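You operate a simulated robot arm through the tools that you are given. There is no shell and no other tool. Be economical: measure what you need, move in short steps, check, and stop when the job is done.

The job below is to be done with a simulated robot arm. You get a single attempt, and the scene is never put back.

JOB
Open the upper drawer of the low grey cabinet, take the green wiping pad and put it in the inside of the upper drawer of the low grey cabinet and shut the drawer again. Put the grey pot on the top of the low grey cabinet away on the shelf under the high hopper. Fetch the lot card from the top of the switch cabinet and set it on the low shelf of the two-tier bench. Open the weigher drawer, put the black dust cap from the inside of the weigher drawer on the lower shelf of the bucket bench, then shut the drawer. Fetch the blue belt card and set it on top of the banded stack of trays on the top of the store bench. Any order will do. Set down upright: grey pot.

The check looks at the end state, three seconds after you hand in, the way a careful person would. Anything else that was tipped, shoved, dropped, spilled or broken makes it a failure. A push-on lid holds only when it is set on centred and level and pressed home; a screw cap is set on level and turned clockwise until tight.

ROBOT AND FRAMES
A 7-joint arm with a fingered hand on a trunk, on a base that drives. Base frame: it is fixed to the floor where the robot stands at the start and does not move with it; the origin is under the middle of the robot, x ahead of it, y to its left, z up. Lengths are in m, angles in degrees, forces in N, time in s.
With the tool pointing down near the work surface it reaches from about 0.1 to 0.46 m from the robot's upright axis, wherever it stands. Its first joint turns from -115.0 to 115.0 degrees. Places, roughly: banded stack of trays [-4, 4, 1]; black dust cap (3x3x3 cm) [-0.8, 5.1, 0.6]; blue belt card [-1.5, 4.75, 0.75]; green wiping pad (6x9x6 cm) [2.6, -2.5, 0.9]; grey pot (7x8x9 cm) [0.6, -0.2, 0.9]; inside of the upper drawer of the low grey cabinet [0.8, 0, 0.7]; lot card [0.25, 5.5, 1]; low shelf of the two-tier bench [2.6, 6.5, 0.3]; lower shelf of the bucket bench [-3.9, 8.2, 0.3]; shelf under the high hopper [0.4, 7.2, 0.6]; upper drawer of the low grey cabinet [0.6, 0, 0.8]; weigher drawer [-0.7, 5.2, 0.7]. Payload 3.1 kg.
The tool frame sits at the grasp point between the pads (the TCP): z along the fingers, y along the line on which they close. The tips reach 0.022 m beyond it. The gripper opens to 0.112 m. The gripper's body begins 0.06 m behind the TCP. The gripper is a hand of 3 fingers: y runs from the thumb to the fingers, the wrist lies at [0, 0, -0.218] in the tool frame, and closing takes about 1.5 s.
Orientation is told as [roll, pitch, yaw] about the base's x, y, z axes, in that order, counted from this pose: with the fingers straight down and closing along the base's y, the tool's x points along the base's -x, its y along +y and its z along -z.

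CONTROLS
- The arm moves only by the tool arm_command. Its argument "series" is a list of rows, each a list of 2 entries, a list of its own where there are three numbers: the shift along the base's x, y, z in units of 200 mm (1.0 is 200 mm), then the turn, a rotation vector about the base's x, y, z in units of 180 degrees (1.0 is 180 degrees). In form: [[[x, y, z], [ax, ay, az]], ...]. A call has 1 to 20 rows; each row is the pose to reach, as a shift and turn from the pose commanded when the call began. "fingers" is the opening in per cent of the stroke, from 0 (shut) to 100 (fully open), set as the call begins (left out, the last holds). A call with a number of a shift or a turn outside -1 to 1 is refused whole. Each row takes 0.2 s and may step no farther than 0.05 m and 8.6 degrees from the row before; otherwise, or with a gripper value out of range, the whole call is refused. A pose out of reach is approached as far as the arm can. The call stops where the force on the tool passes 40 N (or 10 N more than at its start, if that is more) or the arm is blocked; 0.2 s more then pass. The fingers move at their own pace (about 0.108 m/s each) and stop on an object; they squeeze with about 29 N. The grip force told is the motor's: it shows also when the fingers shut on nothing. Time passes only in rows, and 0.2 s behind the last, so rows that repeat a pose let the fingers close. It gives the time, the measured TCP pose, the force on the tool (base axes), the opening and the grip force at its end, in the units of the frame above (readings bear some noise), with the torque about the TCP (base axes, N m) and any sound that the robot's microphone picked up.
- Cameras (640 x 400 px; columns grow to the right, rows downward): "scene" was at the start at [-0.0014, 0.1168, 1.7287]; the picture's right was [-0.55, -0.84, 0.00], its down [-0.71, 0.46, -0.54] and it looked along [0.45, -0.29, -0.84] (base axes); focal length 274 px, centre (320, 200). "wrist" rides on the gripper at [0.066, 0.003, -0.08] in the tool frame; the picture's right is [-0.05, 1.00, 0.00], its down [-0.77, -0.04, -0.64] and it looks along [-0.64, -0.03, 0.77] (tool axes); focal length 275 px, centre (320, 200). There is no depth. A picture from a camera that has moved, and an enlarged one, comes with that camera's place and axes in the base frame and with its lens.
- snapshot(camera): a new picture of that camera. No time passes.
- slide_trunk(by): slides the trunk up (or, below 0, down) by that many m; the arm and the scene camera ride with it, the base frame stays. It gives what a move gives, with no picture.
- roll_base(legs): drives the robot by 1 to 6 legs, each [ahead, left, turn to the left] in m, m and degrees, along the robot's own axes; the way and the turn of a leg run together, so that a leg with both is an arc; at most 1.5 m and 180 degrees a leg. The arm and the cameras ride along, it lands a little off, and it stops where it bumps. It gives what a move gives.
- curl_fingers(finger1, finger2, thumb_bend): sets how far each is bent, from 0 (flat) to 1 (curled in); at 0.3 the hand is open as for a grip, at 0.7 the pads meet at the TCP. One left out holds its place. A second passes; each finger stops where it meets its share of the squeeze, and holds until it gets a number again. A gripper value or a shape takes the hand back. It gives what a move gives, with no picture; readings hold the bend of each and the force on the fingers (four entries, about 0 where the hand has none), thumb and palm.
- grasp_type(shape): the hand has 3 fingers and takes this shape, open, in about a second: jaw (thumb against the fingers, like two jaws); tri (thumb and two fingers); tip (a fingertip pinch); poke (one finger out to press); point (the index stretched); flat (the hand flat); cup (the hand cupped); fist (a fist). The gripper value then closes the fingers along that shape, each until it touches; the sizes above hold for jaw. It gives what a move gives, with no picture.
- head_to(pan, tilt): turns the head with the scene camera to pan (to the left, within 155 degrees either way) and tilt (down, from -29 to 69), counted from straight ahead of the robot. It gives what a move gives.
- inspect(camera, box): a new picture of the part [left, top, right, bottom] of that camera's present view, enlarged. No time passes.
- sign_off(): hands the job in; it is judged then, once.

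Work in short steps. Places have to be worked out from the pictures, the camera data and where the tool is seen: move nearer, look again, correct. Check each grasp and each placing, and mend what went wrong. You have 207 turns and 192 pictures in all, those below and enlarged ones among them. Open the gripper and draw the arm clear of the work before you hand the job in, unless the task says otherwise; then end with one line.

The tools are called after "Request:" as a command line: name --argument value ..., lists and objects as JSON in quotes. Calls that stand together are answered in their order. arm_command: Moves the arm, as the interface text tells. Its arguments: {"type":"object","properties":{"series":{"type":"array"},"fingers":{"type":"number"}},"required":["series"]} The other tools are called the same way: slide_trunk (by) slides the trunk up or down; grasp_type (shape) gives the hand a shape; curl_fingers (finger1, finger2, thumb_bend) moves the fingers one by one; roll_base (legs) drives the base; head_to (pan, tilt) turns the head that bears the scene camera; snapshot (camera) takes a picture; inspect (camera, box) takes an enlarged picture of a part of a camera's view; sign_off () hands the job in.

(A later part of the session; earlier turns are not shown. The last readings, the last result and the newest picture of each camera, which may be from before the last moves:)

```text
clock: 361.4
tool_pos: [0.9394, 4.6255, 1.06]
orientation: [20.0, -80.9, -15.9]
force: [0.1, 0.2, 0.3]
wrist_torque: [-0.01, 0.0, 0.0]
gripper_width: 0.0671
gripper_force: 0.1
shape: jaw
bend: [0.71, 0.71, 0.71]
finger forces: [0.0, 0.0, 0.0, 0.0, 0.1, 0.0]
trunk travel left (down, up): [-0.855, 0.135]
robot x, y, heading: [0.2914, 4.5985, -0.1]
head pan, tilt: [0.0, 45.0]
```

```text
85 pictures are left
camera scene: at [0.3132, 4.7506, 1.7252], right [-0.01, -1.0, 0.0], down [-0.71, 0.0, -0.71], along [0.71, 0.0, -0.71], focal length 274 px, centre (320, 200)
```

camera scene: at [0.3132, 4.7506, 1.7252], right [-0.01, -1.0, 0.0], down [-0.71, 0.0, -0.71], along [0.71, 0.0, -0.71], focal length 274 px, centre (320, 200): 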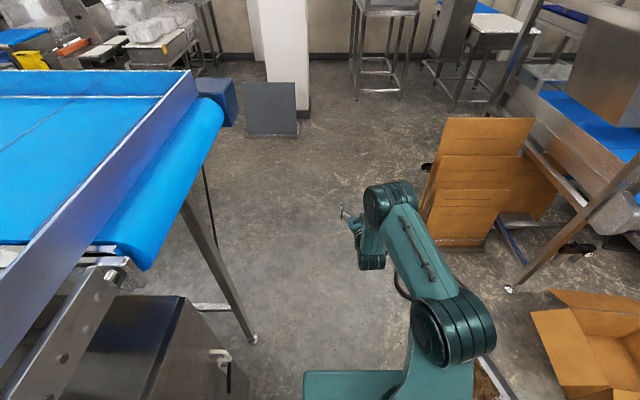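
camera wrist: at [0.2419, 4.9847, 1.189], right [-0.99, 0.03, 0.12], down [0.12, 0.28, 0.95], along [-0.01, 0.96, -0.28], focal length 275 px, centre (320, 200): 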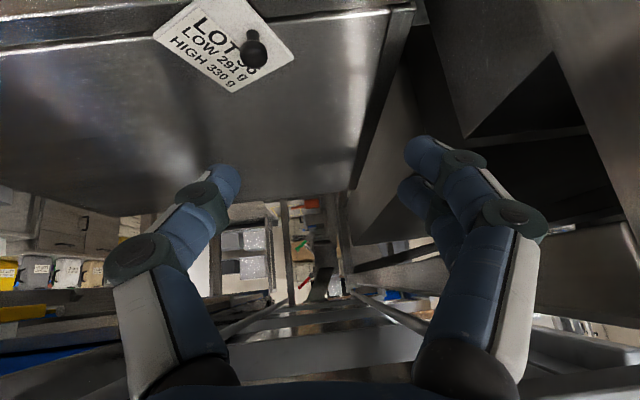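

Good elbow-up posture again. I raise the trunk 0.12 m and pitch down to ~20° off vertical at 0.45 m reach.

Request:
slide_trunk --by 0.12

Request:
arm_command --series '[[[-0.1, 0, -0.05], [0, 0.04, 0]], [[-0.2, 0, -0.1], [0, 0.08, 0]], [[-0.35, 0, -0.15], [0, 0.12, 0]], [[-0.5, 0, -0.2], [0, 0.16, 0]], [[-0.65, 0, -0.3], [0, 0.2, 0]], [[-0.8, 0, -0.4], [0, 0.24, 0]], [[-0.9, 0, -0.5], [0, 0.28, 0]], [[-0.95, 0, -0.6], [0, 0.32, 0]], [[-0.95, 0, -0.6], [0, 0.35, 0]]]'

Request:
snapshot --camera "scene"

```text
clock: 362.9
tool_pos: [0.9396, 4.6247, 1.1791]
orientation: [20.0, -80.8, -15.9]
force: [-0.2, 0.6, -0.2]
wrist_torque: [-0.01, 0.01, 0.01]
gripper_width: 0.067
gripper_force: 0.1
shape: jaw
bend: [0.71, 0.71, 0.71]
finger forces: [0.0, 0.0, 0.0, 0.0, 0.0, 0.0]
trunk travel left (down, up): [-0.975, 0.015]
robot x, y, heading: [0.2917, 4.5948, -0.5]
head pan, tilt: [0.0, 45.0]
```

```text
clock: 364.9
tool_pos: [0.7502, 4.6259, 1.0592]
orientation: [5.1, -18.1, -2.6]
force: [0.2, 0.0, 0.0]
wrist_torque: [0.0, -0.01, -0.01]
gripper_width: 0.0673
gripper_force: 0.0
shape: jaw
bend: [0.71, 0.71, 0.71]
finger forces: [0.0, 0.0, 0.1, 0.0, 0.0, 0.1]
trunk travel left (down, up): [-0.975, 0.015]
robot x, y, heading: [0.2897, 4.5939, -0.4]
head pan, tilt: [0.0, 45.0]
```

```text
84 pictures are left
camera scene: at [0.3131, 4.7505, 1.8451], right [-0.01, -1.0, 0.0], down [-0.71, 0.0, -0.71], along [0.71, 0.0, -0.71], focal length 274 px, centre (320, 200)
```

scene: 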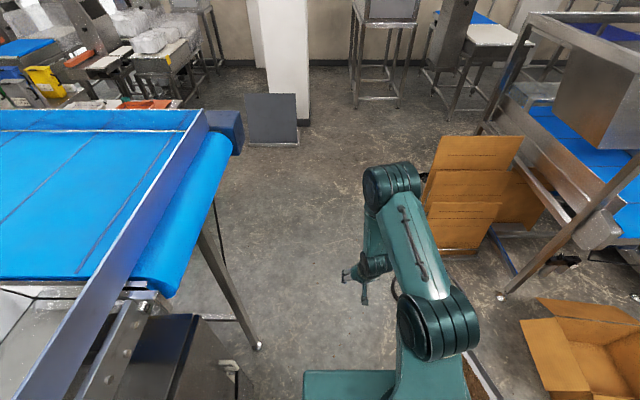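

Good: 18° off vertical with elbow up. I raise 4 cm, turn to face the machine and ease forward over the knob.

Request:
arm_command --series '[[[0, 0, 0.1], [-0.014, 0, 0]], [[0, 0, 0.2], [-0.028, 0, 0]]]'

Request:
roll_base --legs '[[0, 0, 90.4], [0.04, -0.01, 0]]'

Request:
snapshot --camera "wrist"

Request:
snapshot --camera "scene"

```text
clock: 365.5
tool_pos: [0.7493, 4.6266, 1.099]
orientation: [-0.2, -18.3, -0.9]
force: [-0.1, -0.1, -0.7]
wrist_torque: [0.0, 0.01, 0.04]
gripper_width: 0.0673
gripper_force: 0.0
shape: jaw
bend: [0.71, 0.71, 0.71]
finger forces: [0.1, 0.1, 0.0, 0.0, 0.0, 0.0]
trunk travel left (down, up): [-0.975, 0.015]
robot x, y, heading: [0.2887, 4.5958, -0.3]
head pan, tilt: [0.0, 45.0]
```

```text
clock: 370.2
tool_pos: [0.2643, 5.0906, 1.1005]
orientation: [-0.2, -18.5, 89.7]
force: [0.3, -0.2, 0.3]
wrist_torque: [0.0, 0.03, -0.02]
gripper_width: 0.0672
gripper_force: 0.1
shape: jaw
bend: [0.71, 0.71, 0.71]
finger forces: [0.0, 0.1, 0.1, 0.1, 0.0, 0.0]
trunk travel left (down, up): [-0.975, 0.015]
robot x, y, heading: [0.3006, 4.6338, 90.2]
head pan, tilt: [0.0, 45.0]
```

```text
83 pictures are left
camera wrist: at [0.2617, 5.003, 1.1554], right [-1.0, 0.05, 0.01], down [0.04, 0.53, 0.85], along [0.04, 0.85, -0.53], focal length 275 px, centre (320, 200)
```

wrist: 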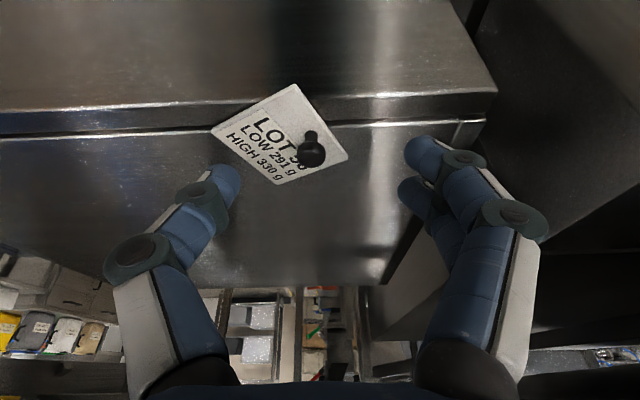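

```text
82 pictures are left
camera scene: at [0.1463, 4.6521, 1.845], right [1.0, 0.01, 0.0], down [0.0, -0.7, -0.71], along [0.0, 0.71, -0.7], focal length 274 px, centre (320, 200)
```

scene: 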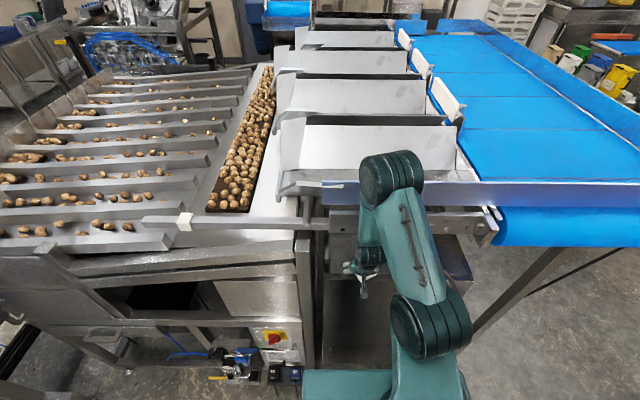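

Knob confirmed at (0.273, 5.130). I move over it and lower to the stem in small steps.

Request:
arm_command --series '[[[0.02, 0.06, 0], [0, 0, 0]], [[0.045, 0.12, 0], [0, 0, 0]], [[0.045, 0.15, -0.1], [0, 0, 0]], [[0.045, 0.185, -0.2], [0, 0, 0]]]'

Request:
snapshot --camera "wrist"

```text
clock: 371.2
tool_pos: [0.2758, 5.1306, 1.0578]
orientation: [-0.3, -18.4, 89.5]
force: [-0.5, 0.9, -1.1]
wrist_torque: [-0.01, 0.03, -0.04]
gripper_width: 0.0673
gripper_force: 0.1
shape: jaw
bend: [0.71, 0.71, 0.71]
finger forces: [0.0, 0.0, 0.0, 0.1, 0.0, 0.0]
trunk travel left (down, up): [-0.975, 0.015]
robot x, y, heading: [0.2996, 4.6379, 90.4]
head pan, tilt: [0.0, 45.0]
```

```text
81 pictures are left
camera wrist: at [0.2719, 5.0431, 1.1143], right [-1.0, 0.05, 0.01], down [0.04, 0.53, 0.85], along [0.04, 0.85, -0.53], focal length 275 px, centre (320, 200)
```

wrist: 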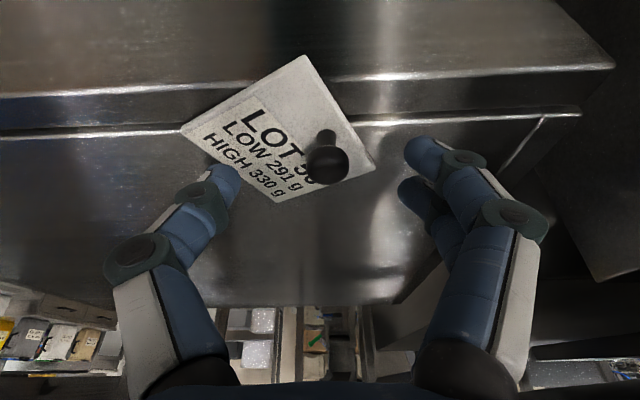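

Aligned. I lower 1.4 cm so the head sits between the pads, then close.

Request:
arm_command --series '[[[-0.01, 0.01, -0.035], [0, 0, 0]], [[-0.01, 0.015, -0.065], [0, 0, 0]]]'

Request:
arm_command --series '[[[0, 0, 0], [0, 0, 0]], [[0, 0, 0], [0, 0, 0]], [[0, 0, 0], [0, 0, 0]], [[0, 0, 0], [0, 0, 0]], [[0, 0, 0], [0, 0, 0]], [[0, 0, 0], [0, 0, 0]]]' --fingers 0

Request:
snapshot --camera "wrist"

```text
clock: 371.8
tool_pos: [0.2738, 5.1344, 1.0457]
orientation: [-0.2, -18.6, 89.7]
force: [-0.5, 0.2, 2.2]
wrist_torque: [0.01, -0.11, 0.03]
gripper_width: 0.0672
gripper_force: 0.1
shape: jaw
bend: [0.71, 0.71, 0.71]
finger forces: [0.1, 0.0, 0.1, 0.0, 2.6, 0.0]
trunk travel left (down, up): [-0.975, 0.015]
robot x, y, heading: [0.3019, 4.6379, 90.5]
head pan, tilt: [0.0, 45.0]
```

```text
clock: 373.2
tool_pos: [0.2731, 5.1315, 1.0479]
orientation: [-0.2, -18.6, 89.6]
force: [-1.4, -0.9, 21.1]
wrist_torque: [-0.14, 0.03, -0.02]
gripper_width: 0.0097
gripper_force: 28.9
shape: jaw
bend: [0.72, 0.67, 0.76]
finger forces: [27.2, 0.0, 0.0, 0.1, 43.3, 0.1]
trunk travel left (down, up): [-0.975, 0.015]
robot x, y, heading: [0.3027, 4.6374, 90.5]
head pan, tilt: [0.0, 45.0]
```

```text
80 pictures are left
camera wrist: at [0.2699, 5.0441, 1.1026], right [-1.0, 0.05, 0.01], down [0.04, 0.53, 0.85], along [0.04, 0.85, -0.53], focal length 275 px, centre (320, 200)
```

wrist: 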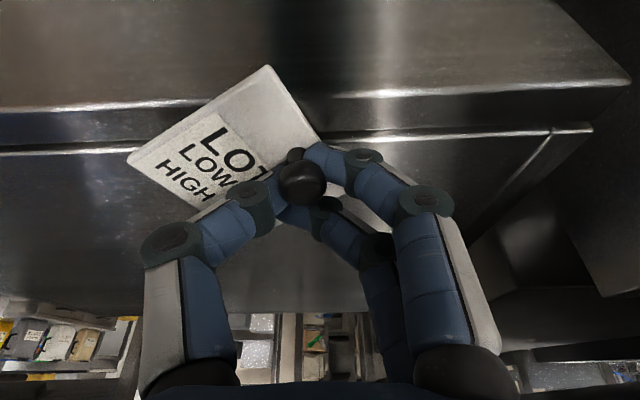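

Now the stem is pinched (27/43 N, width 1 cm). I lift gently and check.

Request:
arm_command --series '[[[0, 0, 0.03], [0, 0, 0]], [[0, 0, 0.08], [0, 0, 0]], [[0, -0.02, 0.15], [0, 0, 0]], [[0, -0.1, 0.25], [0, 0, 0]]]'

Request:
snapshot --camera "wrist"

Request:
inspect --camera "scene" --box '[290, 200, 450, 300]'

```text
clock: 374.2
tool_pos: [0.2733, 5.114, 1.0967]
orientation: [-0.2, -18.4, 89.6]
force: [0.1, -0.2, -0.9]
wrist_torque: [0.03, 0.0, -0.01]
gripper_width: 0.0088
gripper_force: 29.0
shape: jaw
bend: [0.7, 0.67, 0.75]
finger forces: [14.7, 0.0, 0.1, 0.0, 27.8, 0.0]
trunk travel left (down, up): [-0.975, 0.015]
robot x, y, heading: [0.3055, 4.6389, 90.1]
head pan, tilt: [0.0, 45.0]
```

```text
79 pictures are left
camera wrist: at [0.2698, 5.0256, 1.1518], right [-1.0, 0.05, 0.01], down [0.04, 0.53, 0.85], along [0.04, 0.85, -0.53], focal length 275 px, centre (320, 200)
```

wrist: 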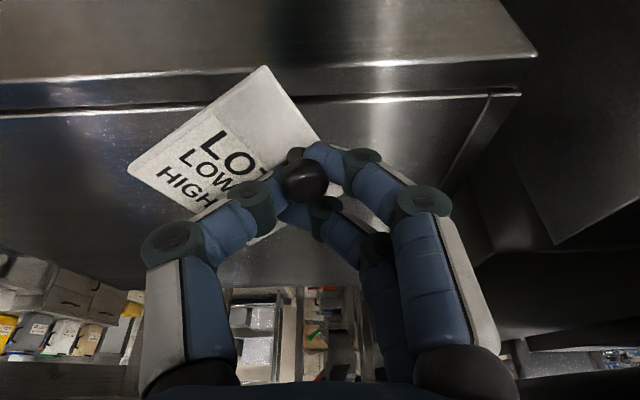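

```text
4.00 times, centred on (370, 250) of scene
camera zoom: at [0.1477, 4.6569, 1.8451], right [1.0, 0.0, 0.0], down [0.0, -0.71, -0.71], along [0.0, 0.71, -0.71], focal length 1098 px, centre (120, 0)
```

zoom: 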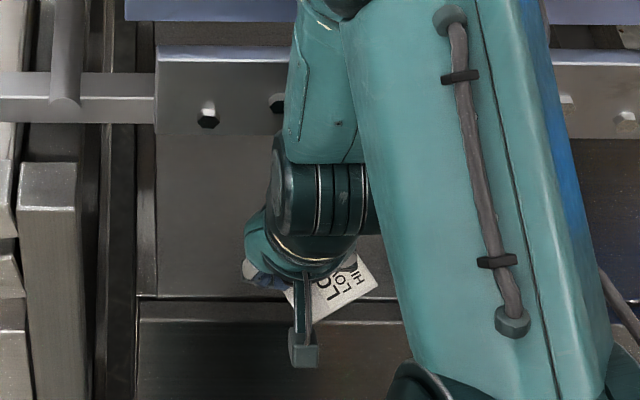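

The lot card is lifted securely. I back out and drive round to the aisle beside the two-tier bench.

Request:
roll_base --legs '[[-0.04, 0, 0], [0, 0, -90], [1.3, 0, 0], [0, 0, 90], [1.0, 0, 0], [0.85, 0, 0]]'

Request:
roll_base --legs '[[0, 0, -90]]'

Request:
slide_trunk --by -0.4

Request:
head_to --pan 0 --tilt 35

Request:
snapshot --camera "scene"

```text
clock: 397.8
tool_pos: [1.5484, 6.9136, 1.096]
orientation: [-0.3, -18.3, 89.9]
force: [-0.2, 0.4, 0.2]
wrist_torque: [0.01, 0.01, 0.02]
gripper_width: 0.0086
gripper_force: 28.6
shape: jaw
bend: [0.7, 0.67, 0.75]
finger forces: [14.0, 0.0, 0.0, 0.1, 26.8, 0.0]
trunk travel left (down, up): [-0.975, 0.015]
robot x, y, heading: [1.5738, 6.4308, 90.7]
head pan, tilt: [0.0, 45.0]
```

```text
clock: 402.0
tool_pos: [2.0566, 6.4667, 1.0951]
orientation: [-0.2, -18.4, 0.4]
force: [0.3, 0.7, -0.5]
wrist_torque: [0.0, 0.02, 0.01]
gripper_width: 0.0085
gripper_force: 29.4
shape: jaw
bend: [0.7, 0.67, 0.75]
finger forces: [13.4, 0.1, 0.0, 0.0, 26.7, 0.1]
trunk travel left (down, up): [-0.975, 0.015]
robot x, y, heading: [1.5768, 6.436, 1.3]
head pan, tilt: [0.0, 45.0]
```

```text
clock: 405.8
tool_pos: [2.0564, 6.4679, 0.6952]
orientation: [-0.2, -18.3, 0.3]
force: [0.5, -1.0, 0.2]
wrist_torque: [-0.03, -0.04, -0.01]
gripper_width: 0.0085
gripper_force: 28.6
shape: jaw
bend: [0.7, 0.67, 0.75]
finger forces: [13.5, 0.1, 0.1, 0.0, 27.1, 0.0]
trunk travel left (down, up): [-0.575, 0.415]
robot x, y, heading: [1.5771, 6.4347, 1.1]
head pan, tilt: [0.0, 45.0]
```

```text
clock: 406.5
tool_pos: [2.0561, 6.4676, 0.6968]
orientation: [-0.1, -18.4, 0.3]
force: [-0.2, -0.1, 0.4]
wrist_torque: [0.01, -0.02, -0.02]
gripper_width: 0.0085
gripper_force: 29.0
shape: jaw
bend: [0.7, 0.67, 0.75]
finger forces: [13.5, 0.0, 0.1, 0.1, 27.2, 0.1]
trunk travel left (down, up): [-0.575, 0.415]
robot x, y, heading: [1.5788, 6.435, 1.0]
head pan, tilt: [0.0, 35.0]
```

```text
77 pictures are left
camera scene: at [1.6038, 6.5904, 1.4599], right [0.02, -1.0, 0.0], down [-0.57, -0.01, -0.82], along [0.82, 0.01, -0.57], focal length 274 px, centre (320, 200)
```

scene: 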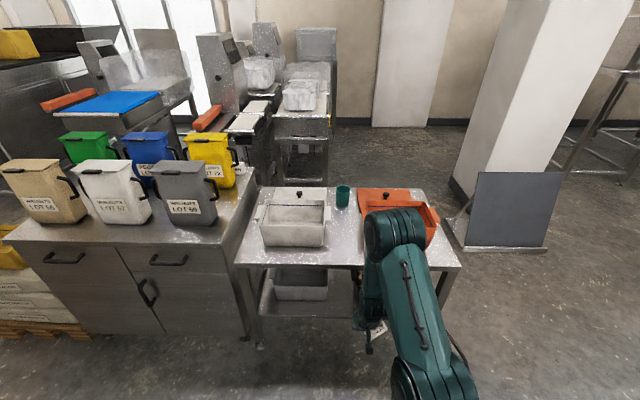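

The lower shelf holds a white bin at the left. I lower further for a better look.

Request:
slide_trunk --by -0.27

Request:
head_to --pan -8 --tilt 35

Request:
snapshot --camera "scene"

Request:
snapshot --camera "wrist"

```text
clock: 409.3
tool_pos: [2.0575, 6.4678, 0.4257]
orientation: [-0.1, -18.4, 0.4]
force: [0.1, -0.7, -0.4]
wrist_torque: [-0.02, 0.0, 0.02]
gripper_width: 0.0084
gripper_force: 29.0
shape: jaw
bend: [0.7, 0.67, 0.75]
finger forces: [13.6, 0.0, 0.0, 0.0, 27.3, 0.0]
trunk travel left (down, up): [-0.305, 0.685]
robot x, y, heading: [1.5807, 6.4354, 1.1]
head pan, tilt: [0.0, 35.0]
```

```text
clock: 409.9
tool_pos: [2.0567, 6.4683, 0.426]
orientation: [-0.2, -18.3, 0.3]
force: [-0.3, -0.9, 0.0]
wrist_torque: [0.01, -0.02, -0.01]
gripper_width: 0.0086
gripper_force: 29.0
shape: jaw
bend: [0.7, 0.67, 0.75]
finger forces: [13.7, 0.0, 0.0, 0.0, 27.4, 0.0]
trunk travel left (down, up): [-0.305, 0.685]
robot x, y, heading: [1.5817, 6.433, 1.1]
head pan, tilt: [-8.0, 35.0]
```

```text
76 pictures are left
camera scene: at [1.6032, 6.5782, 1.1899], right [-0.12, -0.99, 0.0], down [-0.57, 0.07, -0.82], along [0.81, -0.1, -0.57], focal length 274 px, centre (320, 200)
```

scene: 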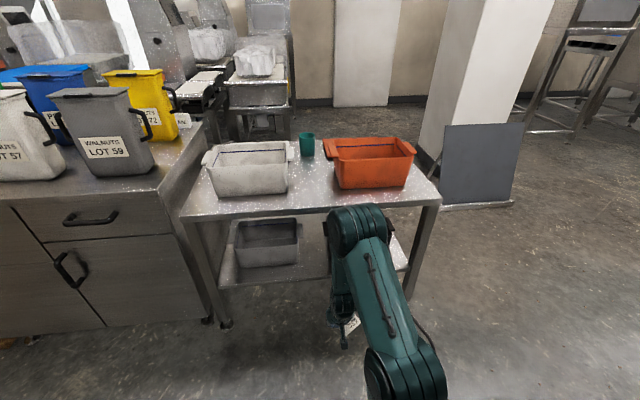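

```text
75 pictures are left
camera wrist: at [1.9688, 6.4709, 0.4813], right [0.04, 1.0, 0.01], down [0.53, -0.03, 0.85], along [0.85, -0.03, -0.53], focal length 275 px, centre (320, 200)
```

wrist: 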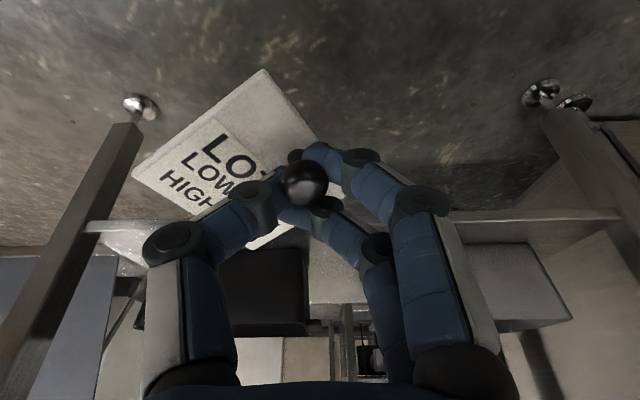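

I zoom on the shelf to find a free spot.

Request:
inspect --camera "scene" --box '[200, 190, 440, 340]'

Request:
inspect --camera "wrist" --box '[80, 190, 640, 400]'

```text
2.67 times, centred on (320, 265) of scene
camera zoom: at [1.6032, 6.5782, 1.1899], right [-0.12, -0.99, 0.0], down [-0.57, 0.07, -0.82], along [0.81, -0.1, -0.57], focal length 732 px, centre (320, 27)
```

zoom: 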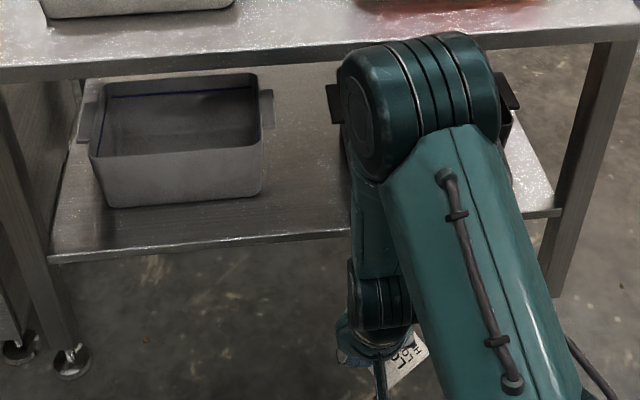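

```text
1.14 times, centred on (360, 295) of wrist
camera zoom: at [1.9688, 6.4709, 0.4813], right [0.04, 1.0, 0.01], down [0.53, -0.03, 0.85], along [0.85, -0.03, -0.53], focal length 315 px, centre (274, 91)
```

zoom: 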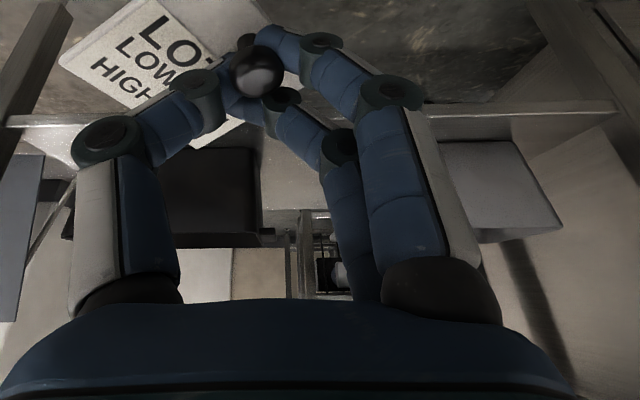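

Free spot: the gap around (2.37, 6.51) between the two bins, but the elbow must stay below the upper shelf. I pitch the hand to 45° while raising it and lower the trunk fully, so the forearm comes in level.

Request:
arm_command --series '[[[0, 0, 0.2], [0, -0.03, 0]], [[0, 0, 0.4], [0, -0.06, 0]], [[0, 0, 0.6], [0, -0.09, 0]], [[0, 0, 0.8], [0, -0.12, 0]], [[0, 0, 0.9], [0, -0.15, 0]]]'

Request:
slide_trunk --by -0.25

Request:
arm_command --series '[[[0, 0, 0.15], [0, 0, 0]], [[0, 0, 0.3], [0, 0, 0]]]'

Request:
snapshot --camera "scene"

Request:
snapshot --camera "wrist"

```text
clock: 411.1
tool_pos: [2.0557, 6.468, 0.6054]
orientation: [-0.5, -45.4, 0.5]
force: [0.9, 0.4, -0.7]
wrist_torque: [0.02, 0.01, -0.02]
gripper_width: 0.0084
gripper_force: 29.0
shape: jaw
bend: [0.7, 0.67, 0.76]
finger forces: [14.0, 0.0, 0.0, 0.0, 27.6, 0.0]
trunk travel left (down, up): [-0.305, 0.685]
robot x, y, heading: [1.5773, 6.4331, 1.0]
head pan, tilt: [-8.0, 35.0]
```

```text
clock: 413.7
tool_pos: [2.0562, 6.4678, 0.3553]
orientation: [-0.5, -45.4, 0.4]
force: [0.0, 0.0, -0.2]
wrist_torque: [-0.01, -0.01, -0.02]
gripper_width: 0.0079
gripper_force: 29.0
shape: jaw
bend: [0.7, 0.67, 0.76]
finger forces: [14.1, 0.0, 0.0, 0.0, 27.5, 0.1]
trunk travel left (down, up): [-0.055, 0.935]
robot x, y, heading: [1.5752, 6.4377, 1.1]
head pan, tilt: [-8.0, 35.0]
```

```text
clock: 414.3
tool_pos: [2.0567, 6.4674, 0.416]
orientation: [-0.3, -45.4, 0.3]
force: [0.1, -0.2, 0.2]
wrist_torque: [0.01, 0.01, -0.01]
gripper_width: 0.0078
gripper_force: 28.8
shape: jaw
bend: [0.7, 0.67, 0.76]
finger forces: [13.8, 0.0, 0.0, 0.0, 27.1, 0.0]
trunk travel left (down, up): [-0.055, 0.935]
robot x, y, heading: [1.5773, 6.4352, 0.7]
head pan, tilt: [-8.0, 35.0]
```

```text
72 pictures are left
camera scene: at [1.6031, 6.5781, 0.9399], right [-0.12, -0.99, 0.0], down [-0.57, 0.07, -0.82], along [0.81, -0.1, -0.57], focal length 274 px, centre (320, 200)
```

scene: 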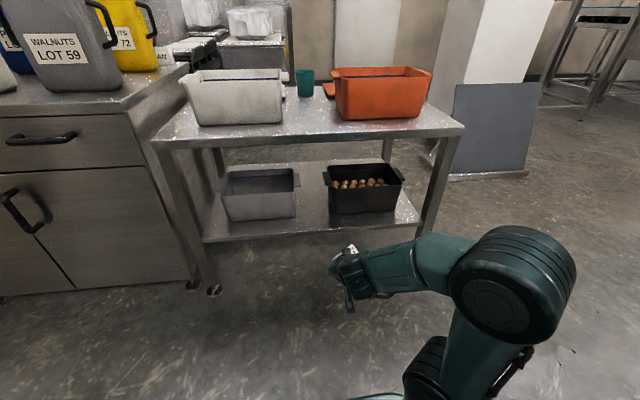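

```text
71 pictures are left
camera wrist: at [1.9535, 6.4703, 0.4251], right [0.03, 1.0, 0.03], down [0.09, -0.03, 1.0], along [1.0, -0.03, -0.09], focal length 275 px, centre (320, 200)
```

wrist: 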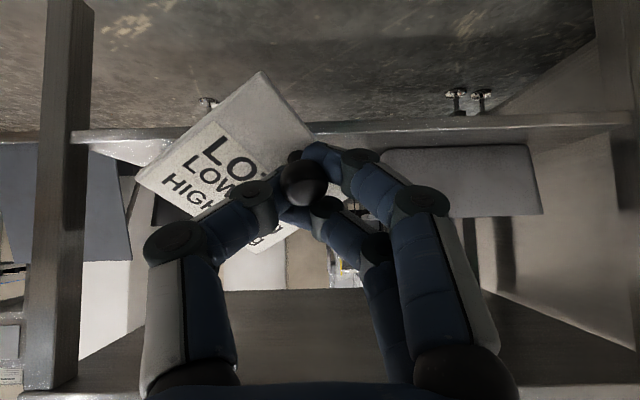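

Now the forearm comes in low. The gap between the bins is at y≈6.44–6.565, and the front strip is x 2.29–2.41. I drive 0.15 m in and 7 cm left, then extend.

Request:
roll_base --legs '[[0.15, 0.07, -0.7]]'

Request:
arm_command --series '[[[0.2, 0, 0.05], [0, 0, 0]], [[0.4, 0, 0.05], [0, 0, 0]], [[0.6, 0, 0.05], [0, 0, 0]]]'

Request:
snapshot --camera "scene"

Request:
snapshot --camera "wrist"

```text
clock: 415.8
tool_pos: [2.2063, 6.5326, 0.4149]
orientation: [-0.4, -45.4, -0.2]
force: [0.0, -0.2, 0.1]
wrist_torque: [0.03, 0.03, 0.01]
gripper_width: 0.0079
gripper_force: 29.4
shape: jaw
bend: [0.7, 0.67, 0.76]
finger forces: [13.8, 0.0, 0.1, 0.0, 27.2, 0.0]
trunk travel left (down, up): [-0.055, 0.935]
robot x, y, heading: [1.7246, 6.5045, 0.3]
head pan, tilt: [-8.0, 35.0]
```

```text
clock: 416.8
tool_pos: [2.3241, 6.62, 0.4242]
orientation: [-0.3, -45.2, 11.9]
force: [-0.7, 0.7, -0.9]
wrist_torque: [0.01, 0.01, 0.0]
gripper_width: 0.0068
gripper_force: 29.4
shape: jaw
bend: [0.7, 0.67, 0.75]
finger forces: [14.5, 0.0, 0.0, 0.1, 0.0, 0.0]
trunk travel left (down, up): [-0.055, 0.935]
robot x, y, heading: [1.7281, 6.505, -0.2]
head pan, tilt: [-8.0, 35.0]
stopped in row 3: the arm was blocked; the commanded pose is now the measured one
```

```text
70 pictures are left
camera scene: at [1.7537, 6.6505, 0.9398], right [-0.14, -0.99, 0.0], down [-0.57, 0.08, -0.82], along [0.81, -0.11, -0.57], focal length 274 px, centre (320, 200)
```

scene: 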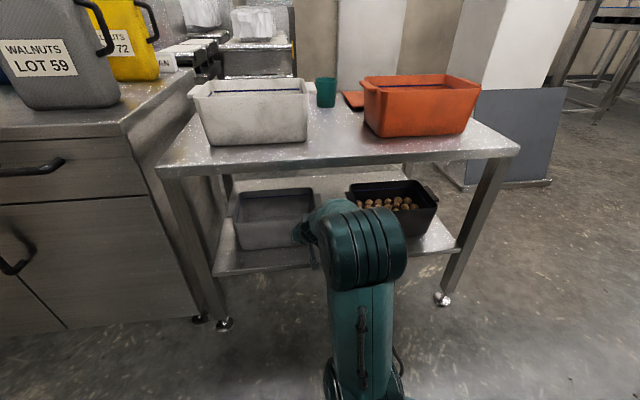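

```text
69 pictures are left
camera wrist: at [2.2217, 6.6029, 0.4345], right [-0.17, 0.99, 0.03], down [0.09, -0.01, 1.0], along [0.98, 0.17, -0.09], focal length 275 px, centre (320, 200)
```

wrist: 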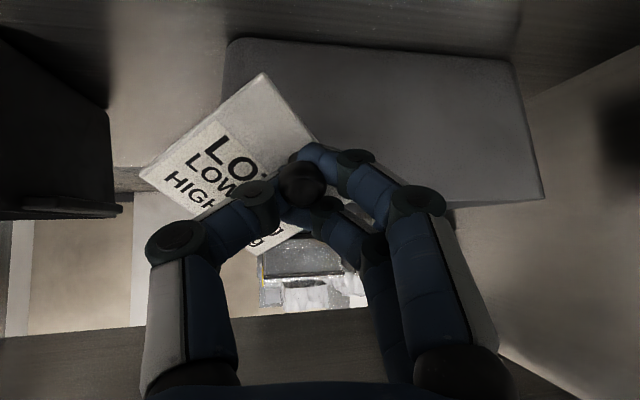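

The arm swung aside (yaw +12°, y 6.62) and stopped, but the card is still held. I bring it gently back to y≈6.53 and square the yaw.

Request:
arm_command --series '[[[-0.05, -0.1, 0.02], [0, 0, -0.02]], [[-0.05, -0.25, 0.02], [0, 0, -0.045]], [[-0.05, -0.42, 0.02], [0, 0, -0.066]]]'

Request:
snapshot --camera "scene"

```text
clock: 417.6
tool_pos: [2.3135, 6.5355, 0.4288]
orientation: [-0.2, -45.3, -0.2]
force: [0.7, -0.8, -0.4]
wrist_torque: [-0.02, 0.03, -0.01]
gripper_width: 0.0069
gripper_force: 29.4
shape: jaw
bend: [0.7, 0.67, 0.75]
finger forces: [14.2, 0.0, 0.0, 0.0, 0.0, 0.1]
trunk travel left (down, up): [-0.055, 0.935]
robot x, y, heading: [1.7283, 6.5084, 0.3]
head pan, tilt: [-8.0, 35.0]
```

```text
68 pictures are left
camera scene: at [1.7538, 6.6501, 0.9399], right [-0.14, -0.99, 0.0], down [-0.57, 0.08, -0.82], along [0.81, -0.11, -0.57], focal length 274 px, centre (320, 200)
```

scene: 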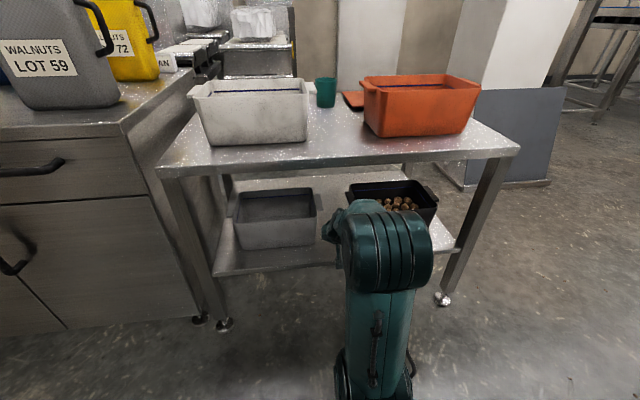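

Back on line. I extend 3.5 cm more and lower until contact.

Request:
arm_command --series '[[[0.09, 0, 0], [0, 0, 0]], [[0.17, 0, -0.05], [0, 0, 0]], [[0.17, 0, -0.12], [0, 0, 0]], [[0.17, 0, -0.18], [0, 0, 0]], [[0.17, 0, -0.23], [0, 0, 0]]]'

Request:
snapshot --camera "wrist"

```text
clock: 418.8
tool_pos: [2.3478, 6.536, 0.3822]
orientation: [-0.3, -45.4, -0.1]
force: [-0.9, -0.7, -1.0]
wrist_torque: [0.02, 0.03, -0.01]
gripper_width: 0.0071
gripper_force: 28.9
shape: jaw
bend: [0.7, 0.67, 0.75]
finger forces: [14.0, 0.0, 0.0, 0.0, 0.0, 0.0]
trunk travel left (down, up): [-0.055, 0.935]
robot x, y, heading: [1.7256, 6.5058, -0.0]
head pan, tilt: [-8.0, 35.0]
```

```text
67 pictures are left
camera wrist: at [2.2443, 6.5397, 0.3922], right [0.04, 1.0, 0.03], down [0.09, -0.03, 1.0], along [1.0, -0.04, -0.09], focal length 275 px, centre (320, 200)
```

wrist: 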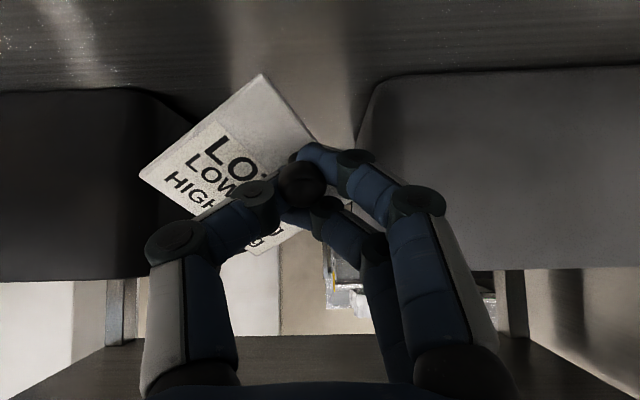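

The card is in front of the gap, clear of both bins. I lower the last 2–3 cm.

Request:
arm_command --series '[[[0, 0, -0.04], [0, 0, 0]], [[0, 0, -0.07], [0, 0, 0]], [[0, 0, -0.1], [0, 0, 0]], [[0, 0, -0.12], [0, 0, 0]], [[0, 0, -0.14], [0, 0, 0]], [[0, 0, -0.16], [0, 0, 0]], [[0, 0, -0.18], [0, 0, 0]]]'

Request:
snapshot --camera "wrist"

```text
clock: 420.4
tool_pos: [2.3483, 6.535, 0.3482]
orientation: [-0.2, -45.5, -0.2]
force: [-0.6, 0.1, 0.3]
wrist_torque: [0.0, 0.01, 0.01]
gripper_width: 0.0072
gripper_force: 29.1
shape: jaw
bend: [0.7, 0.67, 0.75]
finger forces: [13.9, 0.2, 0.0, 0.0, 0.0, 0.1]
trunk travel left (down, up): [-0.055, 0.935]
robot x, y, heading: [1.7283, 6.5099, 0.2]
head pan, tilt: [-8.0, 35.0]
```

```text
66 pictures are left
camera wrist: at [2.2449, 6.5395, 0.3568], right [0.04, 1.0, 0.03], down [0.09, -0.03, 1.0], along [1.0, -0.04, -0.09], focal length 275 px, centre (320, 200)
```

wrist: 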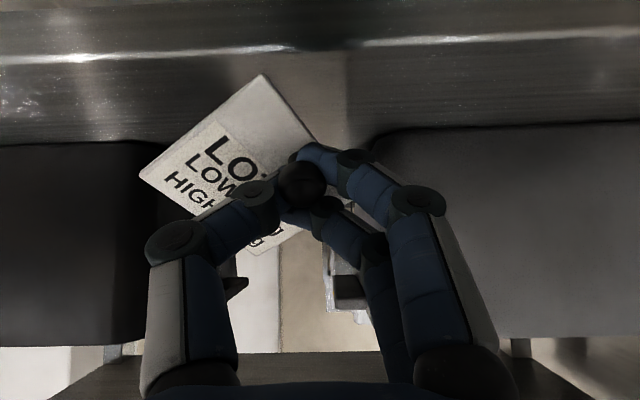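

Card's near corner is about 5 mm above the shelf. I lower a touch more.

Request:
arm_command --series '[[[0, 0, -0.015], [0, 0, 0]], [[0, 0, -0.03], [0, 0, 0]], [[0, 0, -0.045], [0, 0, 0]], [[0, 0, -0.06], [0, 0, 0]]]'

Request:
snapshot --camera "wrist"

```text
clock: 421.4
tool_pos: [2.347, 6.5351, 0.3352]
orientation: [-0.3, -45.3, -0.2]
force: [-0.6, 1.2, 4.8]
wrist_torque: [-0.15, 0.11, -0.04]
gripper_width: 0.0072
gripper_force: 28.7
shape: jaw
bend: [0.71, 0.67, 0.75]
finger forces: [25.1, 0.1, 0.0, 0.0, 50.2, 0.0]
trunk travel left (down, up): [-0.055, 0.935]
robot x, y, heading: [1.7255, 6.5118, -0.1]
head pan, tilt: [-8.0, 35.0]
```

```text
65 pictures are left
camera wrist: at [2.2438, 6.5393, 0.3447], right [0.04, 1.0, 0.03], down [0.09, -0.03, 1.0], along [1.0, -0.04, -0.09], focal length 275 px, centre (320, 200)
```

wrist: 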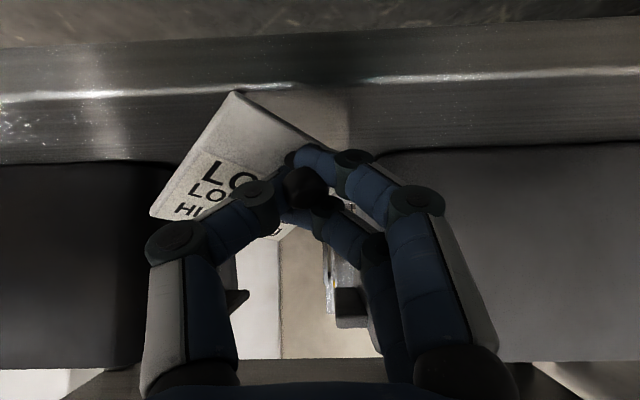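

Contact made. To keep it away from the shelf edge, I slide it 2 cm inward, then release.

Request:
arm_command --series '[[[0.05, 0, 0.02], [0, 0, 0]], [[0.11, 0, 0.02], [0, 0, 0]], [[0.11, 0, 0], [0, 0, 0]]]'

Request:
arm_command --series '[[[0, 0, 0], [0, 0, 0]], [[0, 0, 0], [0, 0, 0]], [[0, 0, 0], [0, 0, 0]], [[0, 0, 0], [0, 0, 0]]]' --fingers 50

Request:
snapshot --camera "wrist"

```text
clock: 422.2
tool_pos: [2.3698, 6.5356, 0.3358]
orientation: [-0.3, -45.5, -0.2]
force: [1.1, 0.6, 4.4]
wrist_torque: [-0.08, 0.03, -0.01]
gripper_width: 0.0069
gripper_force: 29.4
shape: jaw
bend: [0.71, 0.67, 0.75]
finger forces: [22.9, 0.0, 0.0, 0.1, 52.3, 0.0]
trunk travel left (down, up): [-0.055, 0.935]
robot x, y, heading: [1.7254, 6.5039, -0.0]
head pan, tilt: [-8.0, 35.0]
```

```text
clock: 423.2
tool_pos: [2.3706, 6.5357, 0.3347]
orientation: [-0.3, -45.4, -0.2]
force: [0.3, -0.9, 0.1]
wrist_torque: [-0.02, -0.01, 0.04]
gripper_width: 0.0554
gripper_force: 0.0
shape: jaw
bend: [0.73, 0.72, 0.7]
finger forces: [0.0, 0.0, 0.1, 0.0, 0.0, 0.0]
trunk travel left (down, up): [-0.055, 0.935]
robot x, y, heading: [1.7271, 6.5051, 0.0]
head pan, tilt: [-8.0, 35.0]
```

```text
64 pictures are left
camera wrist: at [2.2666, 6.5396, 0.3445], right [0.04, 1.0, 0.03], down [0.09, -0.03, 1.0], along [1.0, -0.04, -0.09], focal length 275 px, centre (320, 200)
```

wrist: 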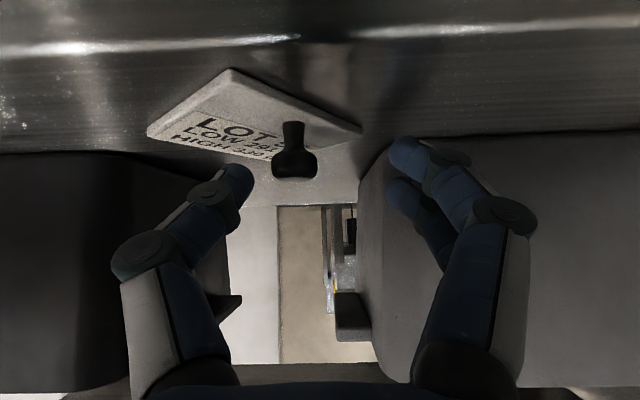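

The card lies flat on the low shelf. I withdraw along the tool axis, then back the base out.

Request:
arm_command --series '[[[-0.12, 0, 0.12], [0, 0, 0]], [[-0.25, 0, 0.25], [0, 0, 0]], [[-0.4, 0, 0.3], [0, 0, 0]]]'

Request:
roll_base --legs '[[-0.3, 0, 0]]'

Request:
snapshot --camera "scene"

```text
clock: 424.0
tool_pos: [2.2905, 6.5353, 0.3951]
orientation: [-0.3, -45.3, -0.1]
force: [0.1, -0.3, 0.8]
wrist_torque: [-0.02, 0.0, 0.03]
gripper_width: 0.0555
gripper_force: 0.1
shape: jaw
bend: [0.73, 0.72, 0.7]
finger forces: [0.0, 0.0, 0.1, 0.0, 0.0, 0.0]
trunk travel left (down, up): [-0.055, 0.935]
robot x, y, heading: [1.7288, 6.5081, -0.1]
head pan, tilt: [-8.0, 35.0]
```

```text
clock: 426.0
tool_pos: [1.993, 6.5346, 0.3957]
orientation: [-0.3, -45.3, -0.3]
force: [-1.3, 0.0, -0.1]
wrist_torque: [0.03, 0.0, 0.02]
gripper_width: 0.0556
gripper_force: 0.1
shape: jaw
bend: [0.73, 0.72, 0.7]
finger forces: [0.0, 0.1, 0.0, 0.0, 0.0, 0.1]
trunk travel left (down, up): [-0.055, 0.935]
robot x, y, heading: [1.4307, 6.506, 0.4]
head pan, tilt: [-8.0, 35.0]
```

```text
63 pictures are left
camera scene: at [1.4563, 6.6495, 0.9399], right [-0.14, -0.99, 0.0], down [-0.57, 0.08, -0.82], along [0.81, -0.11, -0.57], focal length 274 px, centre (320, 200)
```

scene: 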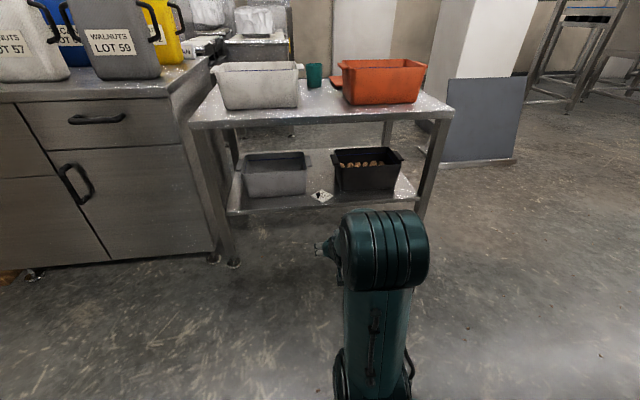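

Lot card delivered. I raise the trunk and drive round to the machine's front for the weigher drawer.

Request:
slide_trunk --by 0.4

Request:
roll_base --legs '[[0, 0, -90], [1.0, 0, 0], [0.93, 0, 0], [0, 0, -90], [1.4, 0, 0], [0.3, 0, 0]]'

Request:
head_to --pan -55 --tilt 30

Request:
snapshot --camera "scene"

```text
clock: 429.8
tool_pos: [1.9931, 6.5341, 0.7953]
orientation: [-0.3, -45.3, -0.4]
force: [0.1, 0.1, 0.3]
wrist_torque: [-0.04, 0.01, 0.02]
gripper_width: 0.0555
gripper_force: 0.1
shape: jaw
bend: [0.73, 0.72, 0.7]
finger forces: [0.0, 0.0, 0.0, 0.0, 0.0, 0.0]
trunk travel left (down, up): [-0.455, 0.535]
robot x, y, heading: [1.4286, 6.5113, -0.1]
head pan, tilt: [-8.0, 35.0]
```

```text
clock: 455.3
tool_pos: [-0.8406, 4.5294, 0.7953]
orientation: [-0.3, -45.3, -179.3]
force: [0.4, -0.4, -0.3]
wrist_torque: [0.02, -0.01, -0.01]
gripper_width: 0.0555
gripper_force: 0.1
shape: jaw
bend: [0.73, 0.72, 0.7]
finger forces: [0.0, 0.0, 0.0, 0.1, 0.0, 0.0]
trunk travel left (down, up): [-0.455, 0.535]
robot x, y, heading: [-0.2789, 4.566, -179.1]
head pan, tilt: [-8.0, 35.0]
```

```text
clock: 456.4
tool_pos: [-0.8398, 4.5292, 0.7954]
orientation: [-0.3, -45.4, -179.3]
force: [0.0, -0.4, -0.6]
wrist_torque: [-0.01, 0.01, 0.0]
gripper_width: 0.0556
gripper_force: 0.0
shape: jaw
bend: [0.73, 0.72, 0.7]
finger forces: [0.0, 0.0, 0.0, 0.0, 0.0, 0.0]
trunk travel left (down, up): [-0.455, 0.535]
robot x, y, heading: [-0.2765, 4.5672, -179.1]
head pan, tilt: [-55.0, 30.0]
```

```text
62 pictures are left
camera scene: at [-0.2669, 4.4901, 1.3477], right [0.81, 0.59, 0.0], down [0.29, -0.4, -0.87], along [-0.51, 0.7, -0.5], focal length 274 px, centre (320, 200)
```

scene: 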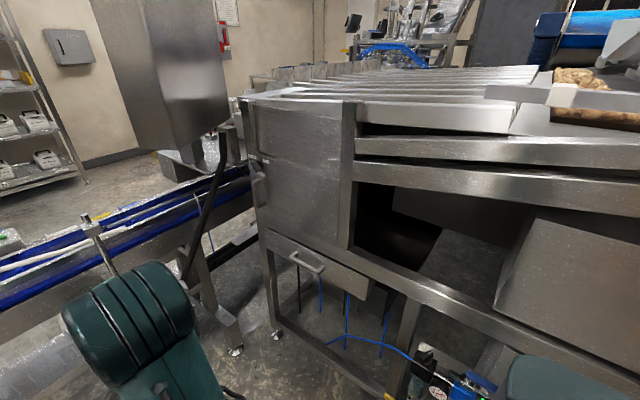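

The weigher drawer handle is at about (-0.78, 5.1, 0.61). I step away from the machine, level the hand with the camera to the left (jaws vertical), then turn to face it.

Request:
roll_base --legs '[[0, 0.17, 0]]'

Request:
arm_command --series '[[[0, 0, 0], [0, 0.042, 0]], [[0, 0, 0], [0, 0.084, 0]], [[0, 0, 0], [0, 0.126, 0]], [[0, 0, 0], [0, 0.168, 0]], [[0, 0, 0], [0, 0.21, 0]], [[0, 0, 0], [0, 0.25, 0]]]'

Request:
arm_command --series '[[[0, 0, 0], [-0.042, 0, 0]], [[0, 0, 0], [-0.084, 0, 0]], [[0, 0, 0], [-0.126, 0, 0]], [[0, 0, 0], [-0.168, 0, 0]], [[0, 0, 0], [-0.21, 0, 0]], [[0, 0, 0], [-0.252, 0, 0]], [[0, 0, 0], [-0.294, 0, 0]], [[0, 0, 0], [-0.336, 0, 0]], [[0, 0, 0], [-0.378, 0, 0]], [[0, 0, 0], [-0.42, 0, 0]], [[0, 0, 0], [-0.46, 0, 0]], [[0, 0, 0], [-0.5, 0, 0]]]'

Request:
roll_base --legs '[[0, 0, -90.5], [0, 0.45, 0]]'

Request:
snapshot --camera "wrist"

```text
clock: 457.9
tool_pos: [-0.8381, 4.3589, 0.7949]
orientation: [-0.3, -45.4, -179.2]
force: [-1.1, -0.1, 0.3]
wrist_torque: [-0.01, 0.0, -0.05]
gripper_width: 0.0553
gripper_force: 0.0
shape: jaw
bend: [0.73, 0.72, 0.7]
finger forces: [0.1, 0.0, 0.0, 0.1, 0.1, 0.1]
trunk travel left (down, up): [-0.455, 0.535]
robot x, y, heading: [-0.2731, 4.3942, -179.3]
head pan, tilt: [-55.0, 30.0]
```

```text
clock: 459.3
tool_pos: [-0.8375, 4.3596, 0.7955]
orientation: [-127.4, -89.4, -52.4]
force: [-0.1, -0.7, -0.6]
wrist_torque: [-0.03, -0.01, 0.0]
gripper_width: 0.0553
gripper_force: 0.2
shape: jaw
bend: [0.73, 0.72, 0.7]
finger forces: [0.1, 0.0, 0.0, 0.0, 0.0, 0.1]
trunk travel left (down, up): [-0.455, 0.535]
robot x, y, heading: [-0.2714, 4.3951, -179.2]
head pan, tilt: [-55.0, 30.0]
```

```text
clock: 461.9
tool_pos: [-0.8365, 4.359, 0.7945]
orientation: [90.3, -0.4, 89.6]
force: [0.1, -0.2, 0.2]
wrist_torque: [0.0, -0.02, -0.02]
gripper_width: 0.0554
gripper_force: 0.1
shape: jaw
bend: [0.73, 0.72, 0.7]
finger forces: [0.0, 0.0, 0.0, 0.0, 0.0, 0.0]
trunk travel left (down, up): [-0.455, 0.535]
robot x, y, heading: [-0.2736, 4.398, -178.8]
head pan, tilt: [-55.0, 30.0]
```

```text
clock: 468.4
tool_pos: [-0.7571, 4.9534, 0.7963]
orientation: [90.2, -0.6, -0.6]
force: [0.1, 0.1, -0.4]
wrist_torque: [0.02, -0.01, -0.02]
gripper_width: 0.0554
gripper_force: 0.0
shape: jaw
bend: [0.73, 0.72, 0.7]
finger forces: [0.0, 0.1, 0.0, 0.0, 0.0, 0.0]
trunk travel left (down, up): [-0.455, 0.535]
robot x, y, heading: [-0.7201, 4.3906, 90.5]
head pan, tilt: [-55.0, 30.0]
```

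```text
61 pictures are left
camera wrist: at [-0.8228, 4.8744, 0.7977], right [0.04, 0.0, 1.0], down [0.76, -0.64, -0.03], along [0.64, 0.77, -0.02], focal length 275 px, centre (320, 200)
```

wrist: 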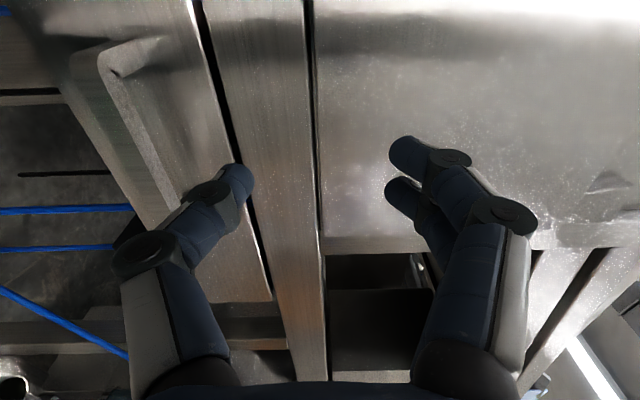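

Two views put the handle bar centre at (-0.742, 5.053, 0.67). I drop to that height, open a bit wider, and approach to 4 cm.

Request:
arm_command --series '[[[0.03, 0, -0.2], [0, 0, 0]], [[0.07, 0, -0.4], [0, 0, 0]], [[0.07, 0, -0.63], [0, 0, 0]], [[0.07, 0.15, -0.63], [0, 0, 0]], [[0.07, 0.3, -0.63], [0, 0, 0]]]' --fingers 60

Request:
snapshot --camera "wrist"

```text
clock: 469.6
tool_pos: [-0.7418, 5.0143, 0.6689]
orientation: [90.2, -0.6, -0.7]
force: [-0.5, 0.0, 0.5]
wrist_torque: [-0.01, 0.04, 0.01]
gripper_width: 0.0667
gripper_force: 0.1
shape: jaw
bend: [0.71, 0.71, 0.71]
finger forces: [0.1, 0.0, 0.0, 0.0, 0.0, 0.0]
trunk travel left (down, up): [-0.455, 0.535]
robot x, y, heading: [-0.722, 4.3914, 90.7]
head pan, tilt: [-55.0, 30.0]
```

```text
60 pictures are left
camera wrist: at [-0.8082, 4.9346, 0.6714], right [0.04, 0.0, 1.0], down [0.76, -0.64, -0.03], along [0.64, 0.76, -0.02], focal length 275 px, centre (320, 200)
```

wrist: 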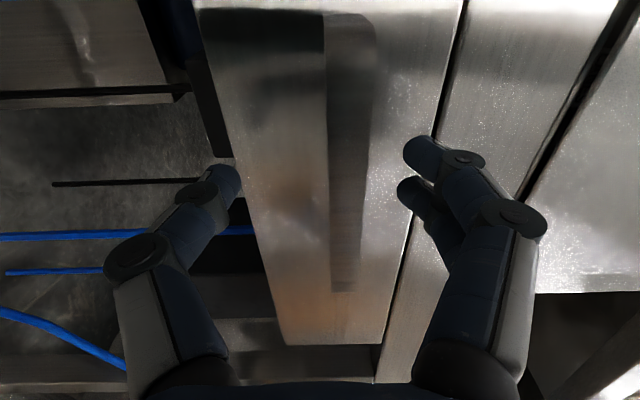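

The bar is 1 cm higher than the hand's centre. I adjust, advance 4.2 cm and close.

Request:
arm_command --series '[[[0, 0.1, 0.05], [0, 0, 0]], [[0, 0.21, 0.05], [0, 0, 0]]]'

Request:
arm_command --series '[[[0, 0, 0], [0, 0, 0]], [[0, 0, 0], [0, 0, 0]], [[0, 0, 0], [0, 0, 0]], [[0, 0, 0], [0, 0, 0]], [[0, 0, 0], [0, 0, 0]], [[0, 0, 0], [0, 0, 0]]]' --fingers 0

Request:
arm_command --series '[[[0, -0.1, 0], [0, 0, 0]], [[0, -0.2, 0], [0, 0, 0]], [[0, -0.3, 0], [0, 0, 0]]]'

Request:
snapshot --camera "wrist"

```text
clock: 470.2
tool_pos: [-0.7409, 5.0398, 0.6769]
orientation: [89.6, -0.4, -0.7]
force: [0.3, -25.5, -0.2]
wrist_torque: [1.11, -0.03, 0.03]
gripper_width: 0.0674
gripper_force: 0.0
shape: jaw
bend: [0.72, 0.72, 0.71]
finger forces: [13.0, 12.1, 0.0, 0.1, 0.6, 0.1]
trunk travel left (down, up): [-0.455, 0.535]
robot x, y, heading: [-0.7202, 4.3883, 90.8]
head pan, tilt: [-55.0, 30.0]
stopped in row 2: the force on the tool passed its limit at 66 N (the readings are from after the stop); the commanded pose is now the measured one
```

```text
clock: 471.6
tool_pos: [-0.7415, 5.0421, 0.6758]
orientation: [89.6, -0.4, -0.7]
force: [0.6, 3.2, -1.9]
wrist_torque: [-0.01, 0.03, 0.04]
gripper_width: 0.0003
gripper_force: 29.6
shape: jaw
bend: [0.71, 0.71, 0.76]
finger forces: [0.0, 0.1, 0.0, 0.1, 4.8, 0.0]
trunk travel left (down, up): [-0.455, 0.535]
robot x, y, heading: [-0.715, 4.3843, 90.9]
head pan, tilt: [-55.0, 30.0]
```

```text
clock: 472.4
tool_pos: [-0.7418, 4.9815, 0.675]
orientation: [89.6, -0.5, -0.7]
force: [0.6, 0.0, -0.6]
wrist_torque: [-0.01, 0.04, 0.02]
gripper_width: 0.0002
gripper_force: 28.6
shape: jaw
bend: [0.71, 0.71, 0.76]
finger forces: [0.0, 0.0, 0.0, 0.1, 3.3, 0.0]
trunk travel left (down, up): [-0.455, 0.535]
robot x, y, heading: [-0.718, 4.3904, 91.0]
head pan, tilt: [-55.0, 30.0]
```

```text
59 pictures are left
camera wrist: at [-0.8092, 4.902, 0.6788], right [0.04, 0.01, 1.0], down [0.76, -0.64, -0.03], along [0.64, 0.76, -0.03], focal length 275 px, centre (320, 200)
```

wrist: 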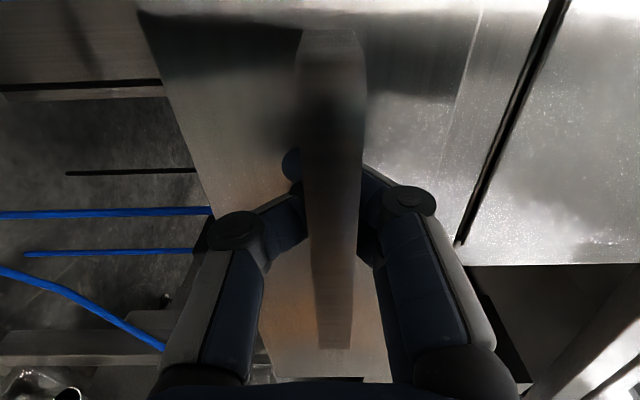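

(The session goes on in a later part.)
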